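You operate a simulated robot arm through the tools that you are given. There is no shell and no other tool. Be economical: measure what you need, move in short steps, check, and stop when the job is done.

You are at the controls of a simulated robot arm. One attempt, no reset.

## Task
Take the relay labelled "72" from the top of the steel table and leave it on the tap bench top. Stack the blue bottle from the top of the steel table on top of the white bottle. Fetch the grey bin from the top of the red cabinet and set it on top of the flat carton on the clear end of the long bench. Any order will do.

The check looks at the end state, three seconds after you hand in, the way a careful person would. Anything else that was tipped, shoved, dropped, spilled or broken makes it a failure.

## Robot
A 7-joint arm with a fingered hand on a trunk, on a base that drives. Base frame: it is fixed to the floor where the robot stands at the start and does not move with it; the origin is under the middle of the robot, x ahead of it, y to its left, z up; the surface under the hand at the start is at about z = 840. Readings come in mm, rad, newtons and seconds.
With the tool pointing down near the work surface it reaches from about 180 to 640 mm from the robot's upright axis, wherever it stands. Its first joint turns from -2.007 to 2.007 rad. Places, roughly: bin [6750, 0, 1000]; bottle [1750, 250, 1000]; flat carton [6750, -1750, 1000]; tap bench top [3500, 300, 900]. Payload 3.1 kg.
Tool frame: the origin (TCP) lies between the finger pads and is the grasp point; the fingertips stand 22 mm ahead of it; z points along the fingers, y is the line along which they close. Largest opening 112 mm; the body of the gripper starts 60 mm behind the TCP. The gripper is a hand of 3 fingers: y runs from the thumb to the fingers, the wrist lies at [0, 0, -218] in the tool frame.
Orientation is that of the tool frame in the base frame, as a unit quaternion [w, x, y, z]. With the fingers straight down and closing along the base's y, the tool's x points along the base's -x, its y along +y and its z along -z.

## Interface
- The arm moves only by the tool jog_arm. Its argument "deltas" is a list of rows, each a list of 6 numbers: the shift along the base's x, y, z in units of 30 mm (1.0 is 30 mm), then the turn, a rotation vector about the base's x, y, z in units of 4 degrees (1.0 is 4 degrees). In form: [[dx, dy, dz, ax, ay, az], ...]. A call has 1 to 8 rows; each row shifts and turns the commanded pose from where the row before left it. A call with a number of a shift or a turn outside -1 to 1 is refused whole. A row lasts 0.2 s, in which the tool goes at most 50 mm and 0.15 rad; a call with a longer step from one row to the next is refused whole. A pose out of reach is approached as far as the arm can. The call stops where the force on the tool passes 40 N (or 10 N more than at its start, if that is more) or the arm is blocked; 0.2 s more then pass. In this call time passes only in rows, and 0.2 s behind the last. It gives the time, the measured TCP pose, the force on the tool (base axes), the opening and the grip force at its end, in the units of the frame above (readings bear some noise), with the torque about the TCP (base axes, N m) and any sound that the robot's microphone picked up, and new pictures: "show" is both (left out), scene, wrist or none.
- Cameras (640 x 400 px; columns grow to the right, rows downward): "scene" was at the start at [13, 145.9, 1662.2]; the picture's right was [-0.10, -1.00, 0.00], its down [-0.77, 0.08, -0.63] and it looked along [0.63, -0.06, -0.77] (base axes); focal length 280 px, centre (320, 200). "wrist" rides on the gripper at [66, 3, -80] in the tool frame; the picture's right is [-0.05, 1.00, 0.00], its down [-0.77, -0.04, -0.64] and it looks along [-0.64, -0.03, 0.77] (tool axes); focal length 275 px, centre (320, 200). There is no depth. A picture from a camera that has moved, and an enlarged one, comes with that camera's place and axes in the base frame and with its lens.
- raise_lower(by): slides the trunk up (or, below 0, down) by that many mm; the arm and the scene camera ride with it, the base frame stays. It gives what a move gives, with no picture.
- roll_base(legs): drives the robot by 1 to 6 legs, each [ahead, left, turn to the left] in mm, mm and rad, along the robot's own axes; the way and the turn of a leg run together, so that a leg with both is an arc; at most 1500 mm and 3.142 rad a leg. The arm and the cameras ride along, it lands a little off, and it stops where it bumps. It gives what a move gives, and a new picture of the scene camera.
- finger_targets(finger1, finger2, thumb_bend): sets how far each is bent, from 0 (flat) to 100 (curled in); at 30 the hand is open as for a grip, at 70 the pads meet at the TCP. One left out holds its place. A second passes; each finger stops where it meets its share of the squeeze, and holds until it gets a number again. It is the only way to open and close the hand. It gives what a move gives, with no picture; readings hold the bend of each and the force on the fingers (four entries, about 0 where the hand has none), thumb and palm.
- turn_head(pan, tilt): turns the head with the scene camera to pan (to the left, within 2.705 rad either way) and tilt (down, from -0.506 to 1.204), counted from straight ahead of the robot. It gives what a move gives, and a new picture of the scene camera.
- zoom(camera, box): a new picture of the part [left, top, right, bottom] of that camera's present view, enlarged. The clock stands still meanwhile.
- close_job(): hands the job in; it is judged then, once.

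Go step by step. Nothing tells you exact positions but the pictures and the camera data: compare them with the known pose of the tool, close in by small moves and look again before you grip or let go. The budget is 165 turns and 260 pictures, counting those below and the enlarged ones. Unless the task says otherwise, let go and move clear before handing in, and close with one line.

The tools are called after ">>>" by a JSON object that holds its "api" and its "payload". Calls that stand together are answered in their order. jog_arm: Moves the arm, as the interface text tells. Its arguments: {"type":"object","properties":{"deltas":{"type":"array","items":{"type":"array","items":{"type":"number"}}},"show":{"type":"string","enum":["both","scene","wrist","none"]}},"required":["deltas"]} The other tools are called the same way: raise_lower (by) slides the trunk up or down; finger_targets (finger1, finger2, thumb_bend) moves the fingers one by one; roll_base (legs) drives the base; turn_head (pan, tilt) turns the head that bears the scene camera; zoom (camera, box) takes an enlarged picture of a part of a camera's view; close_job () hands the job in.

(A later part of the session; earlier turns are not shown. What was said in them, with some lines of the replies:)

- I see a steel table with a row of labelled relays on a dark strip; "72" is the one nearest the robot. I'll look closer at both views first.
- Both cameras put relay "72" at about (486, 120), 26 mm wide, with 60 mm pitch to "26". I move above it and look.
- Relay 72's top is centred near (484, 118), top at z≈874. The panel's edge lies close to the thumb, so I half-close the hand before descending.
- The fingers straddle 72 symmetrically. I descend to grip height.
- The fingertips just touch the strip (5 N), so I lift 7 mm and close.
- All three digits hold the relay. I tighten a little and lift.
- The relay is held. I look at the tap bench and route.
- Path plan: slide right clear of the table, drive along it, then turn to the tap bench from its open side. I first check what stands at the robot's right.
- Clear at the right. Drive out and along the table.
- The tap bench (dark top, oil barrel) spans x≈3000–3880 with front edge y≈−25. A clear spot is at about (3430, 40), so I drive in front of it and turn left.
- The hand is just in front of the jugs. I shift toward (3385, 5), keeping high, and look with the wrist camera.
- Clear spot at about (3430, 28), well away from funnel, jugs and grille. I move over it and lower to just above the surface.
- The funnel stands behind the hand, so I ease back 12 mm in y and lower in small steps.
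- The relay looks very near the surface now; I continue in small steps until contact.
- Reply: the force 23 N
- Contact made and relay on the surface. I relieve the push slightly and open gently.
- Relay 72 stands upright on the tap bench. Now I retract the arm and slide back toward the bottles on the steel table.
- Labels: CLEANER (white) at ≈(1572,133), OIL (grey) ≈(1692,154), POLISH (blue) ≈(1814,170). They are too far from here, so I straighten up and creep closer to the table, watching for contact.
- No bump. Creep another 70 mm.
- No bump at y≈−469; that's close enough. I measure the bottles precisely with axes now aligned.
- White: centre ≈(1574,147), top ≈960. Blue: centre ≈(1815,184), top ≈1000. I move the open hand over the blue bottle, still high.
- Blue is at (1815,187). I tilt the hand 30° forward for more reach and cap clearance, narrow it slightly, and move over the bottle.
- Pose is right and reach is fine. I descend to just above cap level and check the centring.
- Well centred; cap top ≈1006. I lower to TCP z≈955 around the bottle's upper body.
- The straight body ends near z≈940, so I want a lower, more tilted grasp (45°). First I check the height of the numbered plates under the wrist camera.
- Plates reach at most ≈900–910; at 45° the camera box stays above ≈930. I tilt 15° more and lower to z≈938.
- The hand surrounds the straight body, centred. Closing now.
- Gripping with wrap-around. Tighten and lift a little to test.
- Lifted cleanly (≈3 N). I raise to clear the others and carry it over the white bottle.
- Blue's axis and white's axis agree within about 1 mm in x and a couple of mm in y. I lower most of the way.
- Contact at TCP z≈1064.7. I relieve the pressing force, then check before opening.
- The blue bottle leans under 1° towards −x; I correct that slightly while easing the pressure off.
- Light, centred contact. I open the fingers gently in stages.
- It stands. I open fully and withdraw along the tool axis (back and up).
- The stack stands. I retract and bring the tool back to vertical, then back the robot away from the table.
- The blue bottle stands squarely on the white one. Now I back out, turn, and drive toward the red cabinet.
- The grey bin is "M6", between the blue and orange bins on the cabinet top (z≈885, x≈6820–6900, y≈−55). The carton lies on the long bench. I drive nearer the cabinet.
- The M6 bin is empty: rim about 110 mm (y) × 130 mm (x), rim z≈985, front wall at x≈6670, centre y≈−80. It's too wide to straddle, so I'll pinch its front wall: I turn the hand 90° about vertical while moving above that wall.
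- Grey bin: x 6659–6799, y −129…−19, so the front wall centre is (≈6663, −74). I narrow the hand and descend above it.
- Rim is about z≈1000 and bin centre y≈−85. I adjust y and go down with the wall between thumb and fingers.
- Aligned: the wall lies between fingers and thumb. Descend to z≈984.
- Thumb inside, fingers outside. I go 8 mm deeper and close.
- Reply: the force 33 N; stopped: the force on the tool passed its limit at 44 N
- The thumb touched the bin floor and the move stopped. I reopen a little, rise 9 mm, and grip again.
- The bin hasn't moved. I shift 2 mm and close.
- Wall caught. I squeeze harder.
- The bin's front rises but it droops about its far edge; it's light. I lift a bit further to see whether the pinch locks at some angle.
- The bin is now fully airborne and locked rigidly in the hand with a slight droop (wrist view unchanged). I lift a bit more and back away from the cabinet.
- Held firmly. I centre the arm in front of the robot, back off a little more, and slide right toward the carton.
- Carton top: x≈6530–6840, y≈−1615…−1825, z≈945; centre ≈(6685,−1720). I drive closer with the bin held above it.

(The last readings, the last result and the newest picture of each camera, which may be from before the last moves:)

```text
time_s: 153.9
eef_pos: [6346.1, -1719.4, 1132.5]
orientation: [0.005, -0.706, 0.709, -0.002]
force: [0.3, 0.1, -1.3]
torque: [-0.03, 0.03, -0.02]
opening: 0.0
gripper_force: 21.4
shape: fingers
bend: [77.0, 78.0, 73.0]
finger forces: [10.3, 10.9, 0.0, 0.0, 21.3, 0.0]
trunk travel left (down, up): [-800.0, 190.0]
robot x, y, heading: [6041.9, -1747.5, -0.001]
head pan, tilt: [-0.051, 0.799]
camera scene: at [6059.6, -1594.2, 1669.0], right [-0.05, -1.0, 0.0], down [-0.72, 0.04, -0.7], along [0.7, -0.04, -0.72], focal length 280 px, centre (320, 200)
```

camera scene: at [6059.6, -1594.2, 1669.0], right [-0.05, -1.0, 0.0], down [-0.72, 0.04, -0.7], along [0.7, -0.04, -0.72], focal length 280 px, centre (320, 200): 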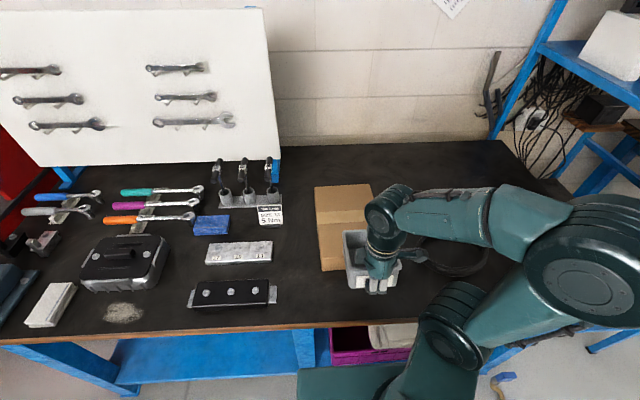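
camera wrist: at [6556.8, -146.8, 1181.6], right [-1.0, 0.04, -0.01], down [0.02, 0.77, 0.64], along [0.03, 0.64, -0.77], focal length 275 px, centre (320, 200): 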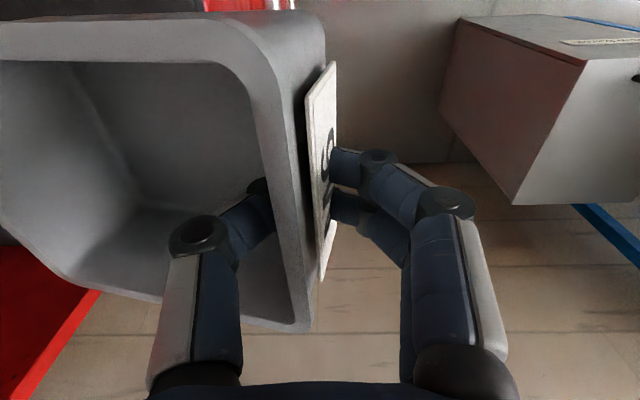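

>>> {"api": "zoom", "payload": {"camera": "scene", "box": [290, 165, 450, 305]}}

>>> {"api": "jog_arm", "payload": {"deltas": [[1, 0, 0, 0, 0, 0], [1, 0, 0, 0, 0, 0], [1, 0, 0, 0, 0, 0], [1, 0, 0, 0, 0, 0], [1, 0, 0, 0, 0, 0], [1, 0, 0, 0, 0, 0]], "show": "both"}}

>>> {"api": "zoom", "payload": {"camera": "scene", "box": [290, 165, 450, 305]}}

```text
2.86 times, centred on (370, 235) of scene
camera zoom: at [6059.6, -1594.2, 1669.0], right [-0.05, -1.0, 0.0], down [-0.72, 0.04, -0.7], along [0.7, -0.04, -0.72], focal length 798 px, centre (177, 100)
```

zoom: 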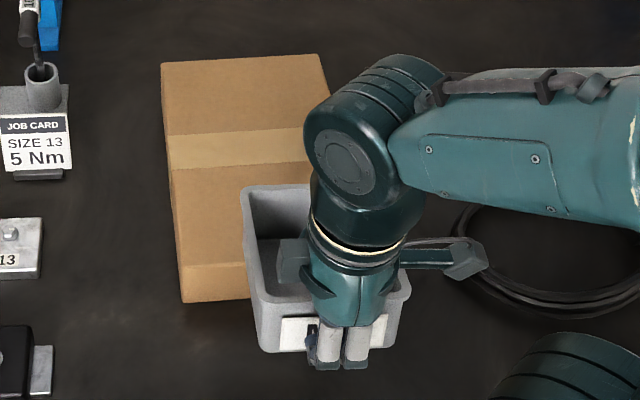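

```text
time_s: 155.3
eef_pos: [6529.4, -1720.4, 1130.5]
orientation: [0.004, -0.705, 0.709, 0.0]
force: [-0.4, 0.5, -1.3]
torque: [0.01, 0.03, -0.02]
opening: 0.2
gripper_force: 21.5
shape: fingers
bend: [78.0, 78.0, 73.0]
finger forces: [10.3, 10.9, 0.0, 0.0, 21.4, 0.0]
trunk travel left (down, up): [-800.0, 190.0]
robot x, y, heading: [6043.7, -1741.2, -0.003]
head pan, tilt: [-0.051, 0.799]
camera scene: at [6061.5, -1593.6, 1668.9], right [-0.05, -1.0, 0.0], down [-0.72, 0.04, -0.7], along [0.7, -0.04, -0.72], focal length 280 px, centre (320, 200)
camera wrist: at [6525.3, -1785.3, 1211.5], right [-1.0, 0.05, -0.01], down [0.04, 0.77, 0.64], along [0.04, 0.64, -0.77], focal length 275 px, centre (320, 200)
```

scene: 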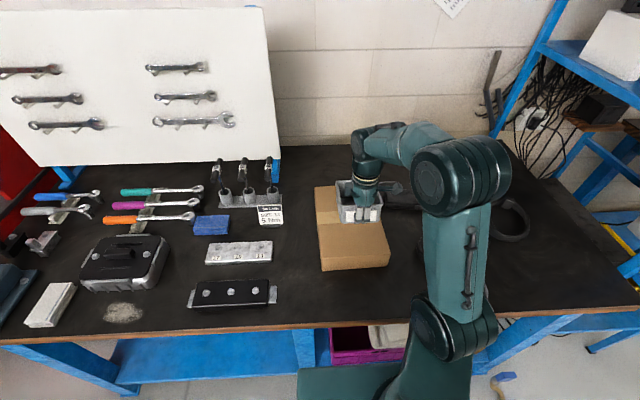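
wrist: 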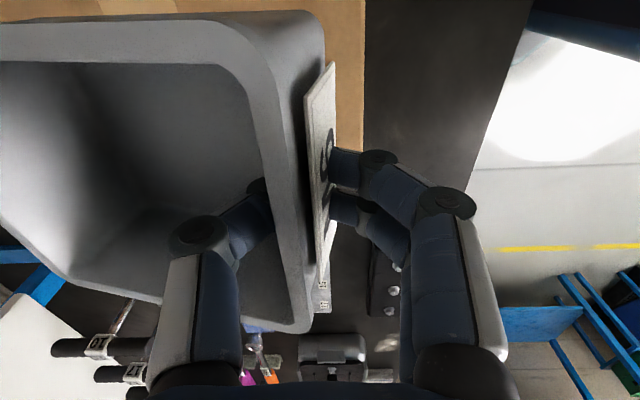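

```text
2.86 times, centred on (370, 235) of scene
camera zoom: at [6061.5, -1593.6, 1668.9], right [-0.05, -1.0, 0.0], down [-0.72, 0.04, -0.7], along [0.7, -0.04, -0.72], focal length 798 px, centre (177, 100)
```

zoom: 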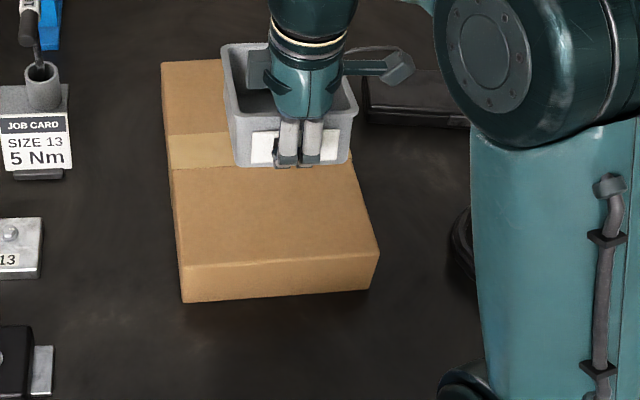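

Carton top spans x 6525–6836, y −1620…−1836, centre (6680,−1728). I move over it and pitch the hand ≈9° to level the bin.

>>> {"api": "jog_arm", "payload": {"deltas": [[0.9, -0.1, 0, 0, -0.73, 0], [0.95, -0.1, 0, 0, -0.73, 0], [0.9, -0.07, 0, 0, -0.73, 0]], "show": "wrist"}}

>>> {"api": "zoom", "payload": {"camera": "scene", "box": [290, 145, 450, 285]}}

```text
time_s: 156.1
eef_pos: [6609.9, -1725.8, 1133.3]
orientation: [0.058, -0.704, 0.706, -0.055]
force: [0.5, -0.3, -0.2]
torque: [-0.03, 0.06, -0.01]
opening: 0.1
gripper_force: 21.5
shape: fingers
bend: [78.0, 78.0, 73.0]
finger forces: [10.3, 10.9, 0.0, 0.0, 21.3, 0.1]
trunk travel left (down, up): [-800.0, 190.0]
robot x, y, heading: [6039.7, -1743.9, -0.005]
head pan, tilt: [-0.051, 0.799]
camera wrist: at [6594.6, -1791.9, 1211.2], right [-0.99, 0.05, -0.16], down [-0.06, 0.77, 0.64], along [0.16, 0.64, -0.75], focal length 275 px, centre (320, 200)
```

wrist: 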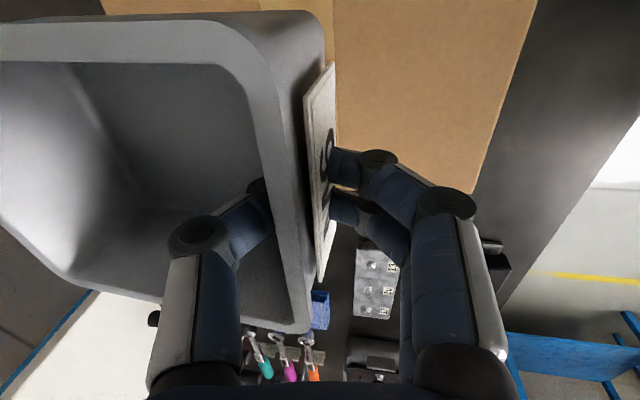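

```text
2.86 times, centred on (370, 215) of scene
camera zoom: at [6060.8, -1593.8, 1668.9], right [-0.05, -1.0, 0.0], down [-0.72, 0.04, -0.7], along [0.7, -0.04, -0.72], focal length 798 px, centre (177, 157)
```

zoom: 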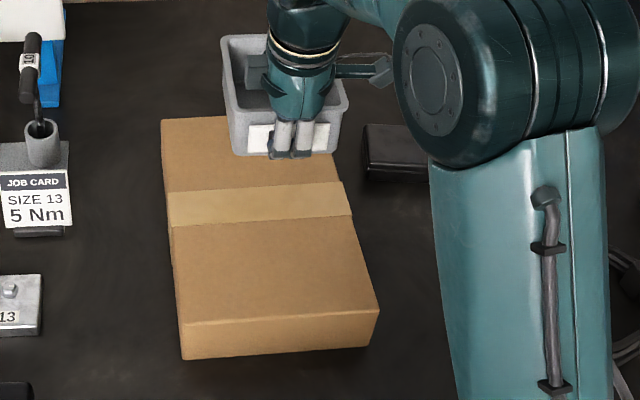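

Now I lower to about z≈1030 and look.

>>> {"api": "jog_arm", "payload": {"deltas": [[0, 0, -0.9, 0, 0, 0], [0.05, -0.05, -0.9, 0, 0, 0], [0, 0, -0.9, 0, 0, 0], [0, 0, -0.6, 0, 0, 0]], "show": "both"}}

>>> {"api": "zoom", "payload": {"camera": "scene", "box": [300, 155, 420, 275]}}

```text
time_s: 157.1
eef_pos: [6609.9, -1727.1, 1032.0]
orientation: [0.059, -0.703, 0.707, -0.056]
force: [-0.2, -0.6, -0.9]
torque: [0.06, 0.06, 0.01]
opening: 0.0
gripper_force: 20.8
shape: fingers
bend: [78.0, 78.0, 73.0]
finger forces: [10.3, 10.9, 0.0, 0.0, 21.3, 0.0]
trunk travel left (down, up): [-800.0, 190.0]
robot x, y, heading: [6041.4, -1743.0, -0.004]
head pan, tilt: [-0.051, 0.799]
camera scene: at [6060.4, -1594.0, 1669.0], right [-0.05, -1.0, 0.0], down [-0.72, 0.04, -0.7], along [0.7, -0.04, -0.72], focal length 280 px, centre (320, 200)
camera wrist: at [6595.2, -1794.5, 1110.9], right [-0.99, 0.05, -0.16], down [-0.06, 0.77, 0.64], along [0.16, 0.64, -0.75], focal length 275 px, centre (320, 200)
```

scene: 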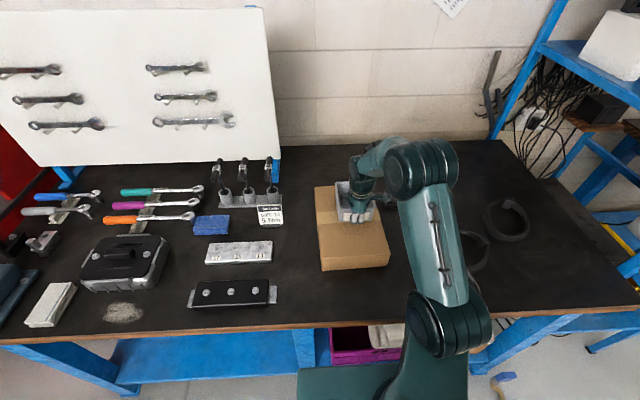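
wrist: 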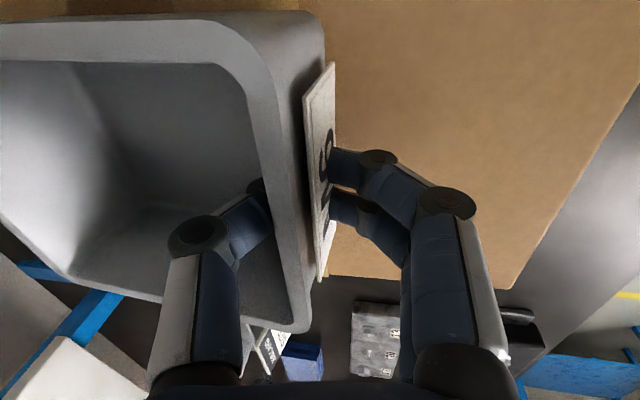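

```text
3.33 times, centred on (360, 215) of scene
camera zoom: at [6060.4, -1594.0, 1669.0], right [-0.05, -1.0, 0.0], down [-0.72, 0.04, -0.7], along [0.7, -0.04, -0.72], focal length 932 px, centre (187, 150)
```

zoom: 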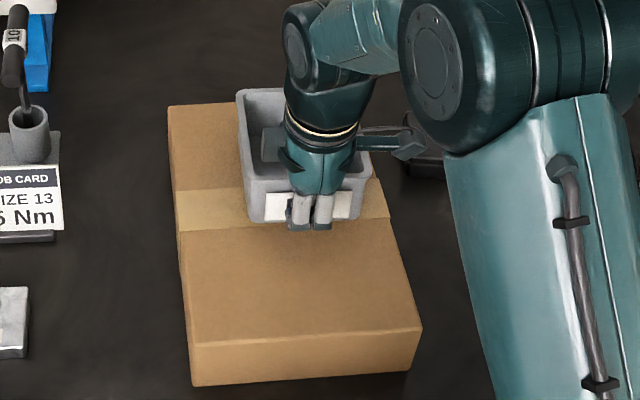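

Bin is well over the carton. Lowering in small steps to contact.

>>> {"api": "jog_arm", "payload": {"deltas": [[0, 0, -0.3, 0, 0, 0], [0, 0, -0.2, 0, 0, 0]], "show": "none"}}

>>> {"api": "jog_arm", "payload": {"deltas": [[0, 0, -0.15, 0, 0, 0], [0, 0, -0.15, 0, 0, 0]], "show": "none"}}

>>> {"api": "jog_arm", "payload": {"deltas": [[0, 0, -0.13, 0, 0, 0], [0, 0, -0.13, 0, 0, 0]], "show": "wrist"}}

>>> {"api": "zoom", "payload": {"camera": "scene", "box": [320, 165, 400, 245]}}

```text
time_s: 157.7
eef_pos: [6609.5, -1729.1, 1019.6]
orientation: [0.061, -0.702, 0.707, -0.057]
force: [0.0, -0.4, 14.3]
torque: [0.01, -0.05, -0.01]
opening: 0.1
gripper_force: 23.8
shape: fingers
bend: [79.0, 79.0, 74.0]
finger forces: [12.0, 11.9, 0.0, 0.0, 23.6, 0.0]
trunk travel left (down, up): [-800.0, 190.0]
robot x, y, heading: [6041.2, -1744.9, -0.007]
head pan, tilt: [-0.051, 0.799]
```

```text
time_s: 158.3
eef_pos: [6607.1, -1729.2, 1013.1]
orientation: [0.063, -0.703, 0.706, -0.057]
force: [-0.5, 3.2, 35.6]
torque: [0.03, -0.23, -0.06]
opening: 0.9
gripper_force: 29.4
shape: fingers
bend: [81.0, 81.0, 76.0]
finger forces: [14.5, 14.5, 0.1, 0.1, 31.0, 0.1]
trunk travel left (down, up): [-800.0, 190.0]
robot x, y, heading: [6041.8, -1745.0, -0.004]
head pan, tilt: [-0.051, 0.799]
```

```text
time_s: 158.7
eef_pos: [6608.7, -1729.7, 1011.8]
orientation: [0.065, -0.703, 0.706, -0.059]
force: [-9.0, 2.3, 30.1]
torque: [0.06, 0.0, -0.04]
opening: 0.5
gripper_force: 28.7
shape: fingers
bend: [80.0, 80.0, 77.0]
finger forces: [16.3, 16.2, 0.1, 0.0, 25.2, 0.0]
trunk travel left (down, up): [-800.0, 190.0]
robot x, y, heading: [6043.4, -1744.4, -0.007]
head pan, tilt: [-0.051, 0.799]
stopped in row 1: the force on the tool passed its limit at 48 N (the readings are from after the stop); the commanded pose is now the measured one
camera wrist: at [6592.0, -1795.0, 1090.3], right [-0.98, 0.05, -0.18], down [-0.07, 0.77, 0.64], along [0.17, 0.64, -0.75], focal length 275 px, centre (320, 200)
```

wrist: 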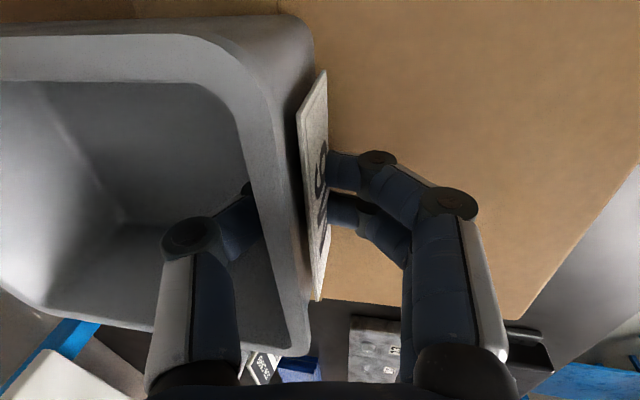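

```text
5.00 times, centred on (360, 205) of scene
camera zoom: at [6052.0, -1594.5, 1669.0], right [-0.05, -1.0, 0.0], down [-0.71, 0.04, -0.7], along [0.7, -0.04, -0.71], focal length 1397 px, centre (120, 175)
```

zoom: 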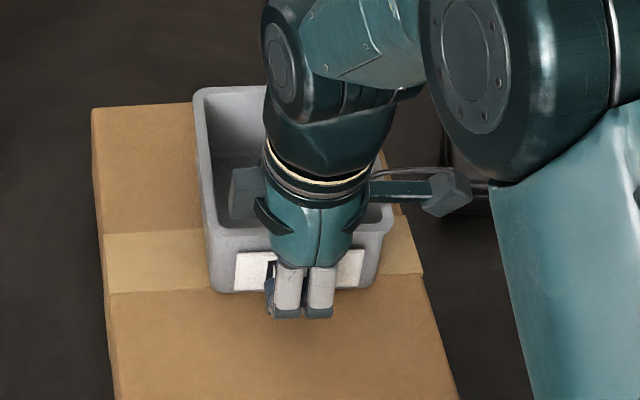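

Contact reached. I relieve the pressure by rising a little.

>>> {"api": "jog_arm", "payload": {"deltas": [[0.05, 0, 0.2, 0, 0, 0]], "show": "none"}}

```text
time_s: 159.1
eef_pos: [6613.8, -1729.0, 1014.4]
orientation: [0.063, -0.704, 0.705, -0.058]
force: [-3.9, 0.5, 8.3]
torque: [-0.02, 0.03, -0.01]
opening: 0.2
gripper_force: 22.3
shape: fingers
bend: [79.0, 79.0, 76.0]
finger forces: [12.1, 12.4, 0.0, 0.1, 20.9, 0.1]
trunk travel left (down, up): [-800.0, 190.0]
robot x, y, heading: [6041.9, -1739.1, 0.0]
head pan, tilt: [-0.051, 0.799]
```

Light contact with the bin seated on the carton. I open gently.

>>> {"api": "finger_targets", "payload": {"finger1": 70, "finger2": 70, "thumb_bend": 68}}

>>> {"api": "zoom", "payload": {"camera": "wrist", "box": [0, 0, 640, 400]}}

>>> {"api": "zoom", "payload": {"camera": "scene", "box": [320, 165, 400, 245]}}

```text
time_s: 160.1
eef_pos: [6612.7, -1729.7, 1014.7]
orientation: [0.063, -0.703, 0.706, -0.057]
force: [0.1, 0.5, 9.3]
torque: [-0.02, -0.13, -0.04]
opening: 3.6
gripper_force: 6.2
shape: fingers
bend: [70.0, 70.0, 70.0]
finger forces: [0.3, 0.3, 0.0, 0.0, 11.2, 0.0]
trunk travel left (down, up): [-800.0, 190.0]
robot x, y, heading: [6041.2, -1740.0, -0.003]
head pan, tilt: [-0.051, 0.799]
```

```text
1.00 times, centred on (320, 200) of wrist (not enlarged: the box is as wide or as high as the picture)
camera zoom: at [6597.4, -1794.6, 1093.1], right [-0.98, 0.05, -0.17], down [-0.07, 0.77, 0.64], along [0.16, 0.64, -0.75], focal length 275 px, centre (320, 200)
```

zoom: 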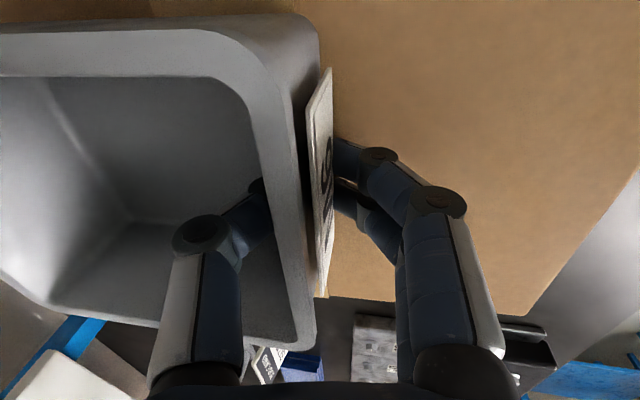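

```text
5.00 times, centred on (360, 205) of scene
camera zoom: at [6057.7, -1594.2, 1669.0], right [-0.05, -1.0, 0.0], down [-0.72, 0.04, -0.7], along [0.7, -0.04, -0.72], focal length 1397 px, centre (120, 175)
```

zoom: 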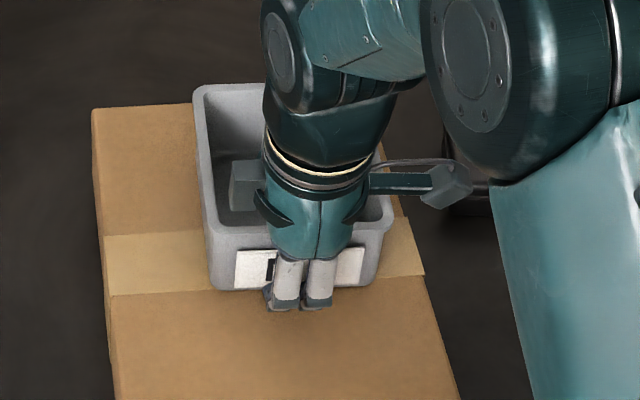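

>>> {"api": "finger_targets", "payload": {"finger1": 60, "finger2": 60, "thumb_bend": 64}}

>>> {"api": "jog_arm", "payload": {"deltas": [[-0.02, 0, 0.15, 0, 0, 0], [-0.02, 0, 0.15, 0, 0, 0]], "show": "wrist"}}

```text
time_s: 161.1
eef_pos: [6612.8, -1729.3, 1015.4]
orientation: [0.064, -0.703, 0.706, -0.058]
force: [3.0, 0.6, 21.1]
torque: [0.0, -0.22, 0.01]
opening: 9.6
gripper_force: 10.6
shape: fingers
bend: [67.0, 67.0, 66.0]
finger forces: [5.1, 5.0, 0.1, 0.0, 10.9, 0.0]
trunk travel left (down, up): [-800.0, 190.0]
robot x, y, heading: [6042.4, -1744.6, -0.001]
head pan, tilt: [-0.051, 0.799]
```

```text
time_s: 161.7
eef_pos: [6612.5, -1728.2, 1022.3]
orientation: [0.061, -0.703, 0.706, -0.056]
force: [0.1, -0.5, 0.1]
torque: [0.02, 0.02, 0.01]
opening: 21.1
gripper_force: 0.0
shape: fingers
bend: [60.0, 60.0, 64.0]
finger forces: [0.0, 0.0, 0.0, 0.0, 0.1, 0.0]
trunk travel left (down, up): [-800.0, 190.0]
robot x, y, heading: [6041.9, -1745.8, 0.0]
head pan, tilt: [-0.051, 0.799]
camera wrist: at [6596.5, -1794.2, 1100.8], right [-0.98, 0.05, -0.16], down [-0.07, 0.77, 0.64], along [0.16, 0.64, -0.75], focal length 275 px, centre (320, 200)
```

wrist: 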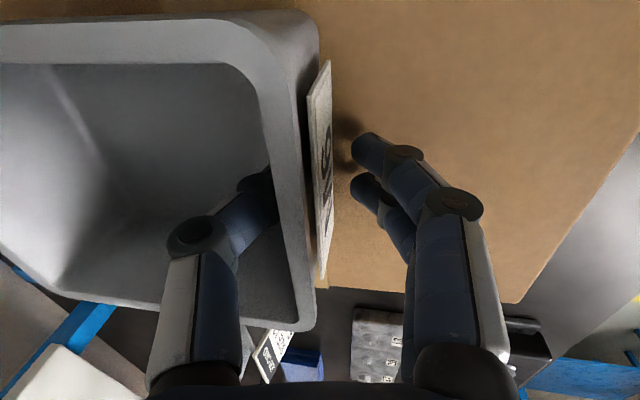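

Released: no forces. I open the thumb away from the wall and lift straight up.

>>> {"api": "finger_targets", "payload": {"finger1": 52, "finger2": 52, "thumb_bend": 54}}

>>> {"api": "jog_arm", "payload": {"deltas": [[0, 0, 0.3, 0, 0, 0], [0, 0, 0.7, 0, 0, 0], [0, 0, 1, 0, 0, 0], [0, 0, 1, 0, 0, 0], [0, 0, 1, 0, 0, 0], [-0.5, 0, 0.5, 0, 0, 0], [-1, 0, 0, 0, 0, 0], [-1, 0, 0, 0, 0, 0]], "show": "both"}}

>>> {"api": "zoom", "payload": {"camera": "scene", "box": [300, 155, 420, 275]}}

```text
time_s: 162.7
eef_pos: [6612.7, -1729.1, 1023.7]
orientation: [0.061, -0.703, 0.706, -0.057]
force: [0.6, 0.4, 1.4]
torque: [-0.02, 0.06, 0.01]
opening: 44.9
gripper_force: 0.5
shape: fingers
bend: [53.0, 53.0, 54.0]
finger forces: [0.8, 0.3, 0.0, 0.1, 0.0, 0.0]
trunk travel left (down, up): [-800.0, 190.0]
robot x, y, heading: [6039.9, -1739.0, -0.003]
head pan, tilt: [-0.051, 0.799]
```

```text
time_s: 164.5
eef_pos: [6532.8, -1727.6, 1157.6]
orientation: [0.063, -0.703, 0.706, -0.057]
force: [0.3, 0.3, -0.4]
torque: [0.02, -0.01, 0.03]
opening: 46.0
gripper_force: 0.1
shape: fingers
bend: [52.0, 52.0, 54.0]
finger forces: [0.0, 0.0, 0.1, 0.0, 0.0, 0.1]
trunk travel left (down, up): [-800.0, 190.0]
robot x, y, heading: [6043.6, -1743.8, -0.001]
head pan, tilt: [-0.051, 0.799]
camera scene: at [6058.0, -1594.1, 1669.0], right [-0.05, -1.0, 0.0], down [-0.72, 0.04, -0.7], along [0.7, -0.04, -0.72], focal length 280 px, centre (320, 200)
camera wrist: at [6517.3, -1793.7, 1236.0], right [-0.98, 0.05, -0.17], down [-0.07, 0.77, 0.64], along [0.16, 0.64, -0.75], focal length 275 px, centre (320, 200)
```

scene: 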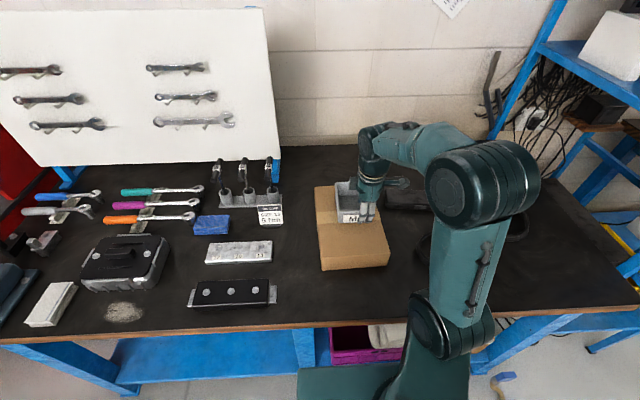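
wrist: 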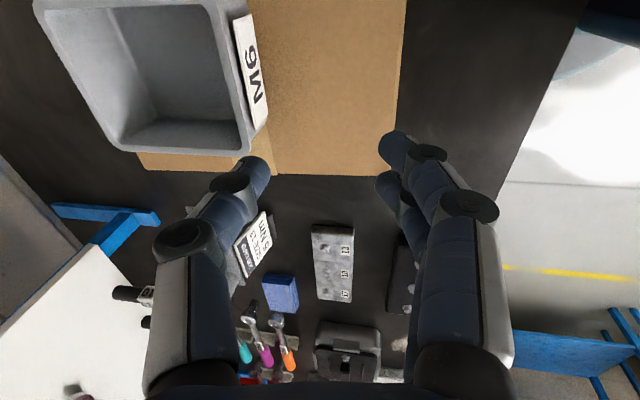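

```text
3.33 times, centred on (360, 215) of scene
camera zoom: at [6058.0, -1594.1, 1669.0], right [-0.05, -1.0, 0.0], down [-0.72, 0.04, -0.7], along [0.7, -0.04, -0.72], focal length 932 px, centre (187, 150)
```

zoom: 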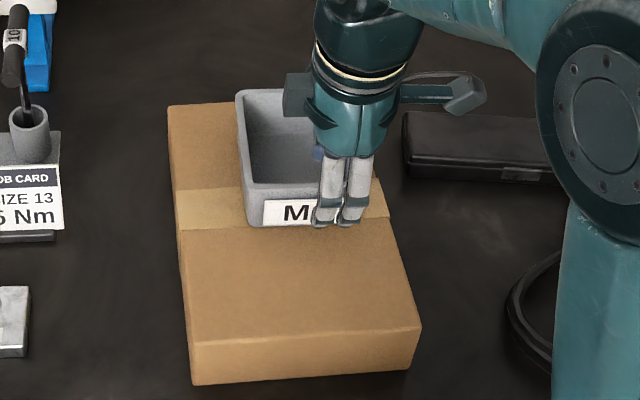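

The bin sits upright on the carton. I retract the arm fully and check once more.

>>> {"api": "jog_arm", "payload": {"deltas": [[-1, 0.3, 0.5, 0, 0, 0], [-1, 0.3, 0.5, 0, 0, 0], [-1, -0.5, 0, 0, 0, 0], [-1, -0.8, 0, 0, 0, 0], [-1, -1, 0, 0, 0, 0], [-1, -1, 0, 0, 0, 0], [-0.5, -1, 0, 0, 0, 0], [0, -1, 0, 0, 0, 0]], "show": "none"}}

>>> {"api": "zoom", "payload": {"camera": "scene", "box": [300, 155, 420, 275]}}

```text
time_s: 166.3
eef_pos: [6339.6, -1858.5, 1183.0]
orientation: [0.061, -0.704, 0.705, -0.057]
force: [0.5, 0.1, -0.1]
torque: [0.02, 0.03, -0.02]
opening: 46.0
gripper_force: 0.1
shape: fingers
bend: [52.0, 52.0, 54.0]
finger forces: [0.0, 0.0, 0.1, 0.0, 0.0, 0.1]
out of reach, approached as far as the arm can: row 8
trunk travel left (down, up): [-800.0, 190.0]
robot x, y, heading: [6045.0, -1743.6, 0.0]
head pan, tilt: [-0.051, 0.799]
```

```text
3.33 times, centred on (360, 215) of scene
camera zoom: at [6060.0, -1594.2, 1669.0], right [-0.05, -1.0, 0.0], down [-0.72, 0.04, -0.7], along [0.7, -0.04, -0.72], focal length 932 px, centre (187, 150)
```

zoom: 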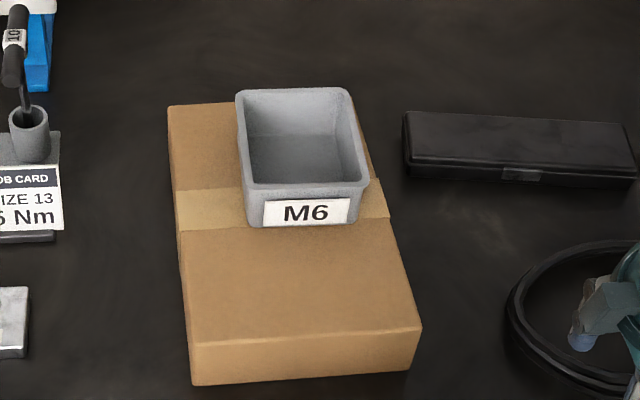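

The M6 bin sits flat within the carton top, relay 72 is on the tap bench, and the blue bottle stands on the white one. The arm is clear, so I hand in.

>>> {"api": "close_job", "payload": {}}

```text
The job is handed in.
```

The job is handed in. Relay 72 is on the tap bench, the blue bottle stands on the white bottle, and the grey bin sits on the flat carton. Each looked upright when I last viewed it, and I saw nothing else moved or knocked over.
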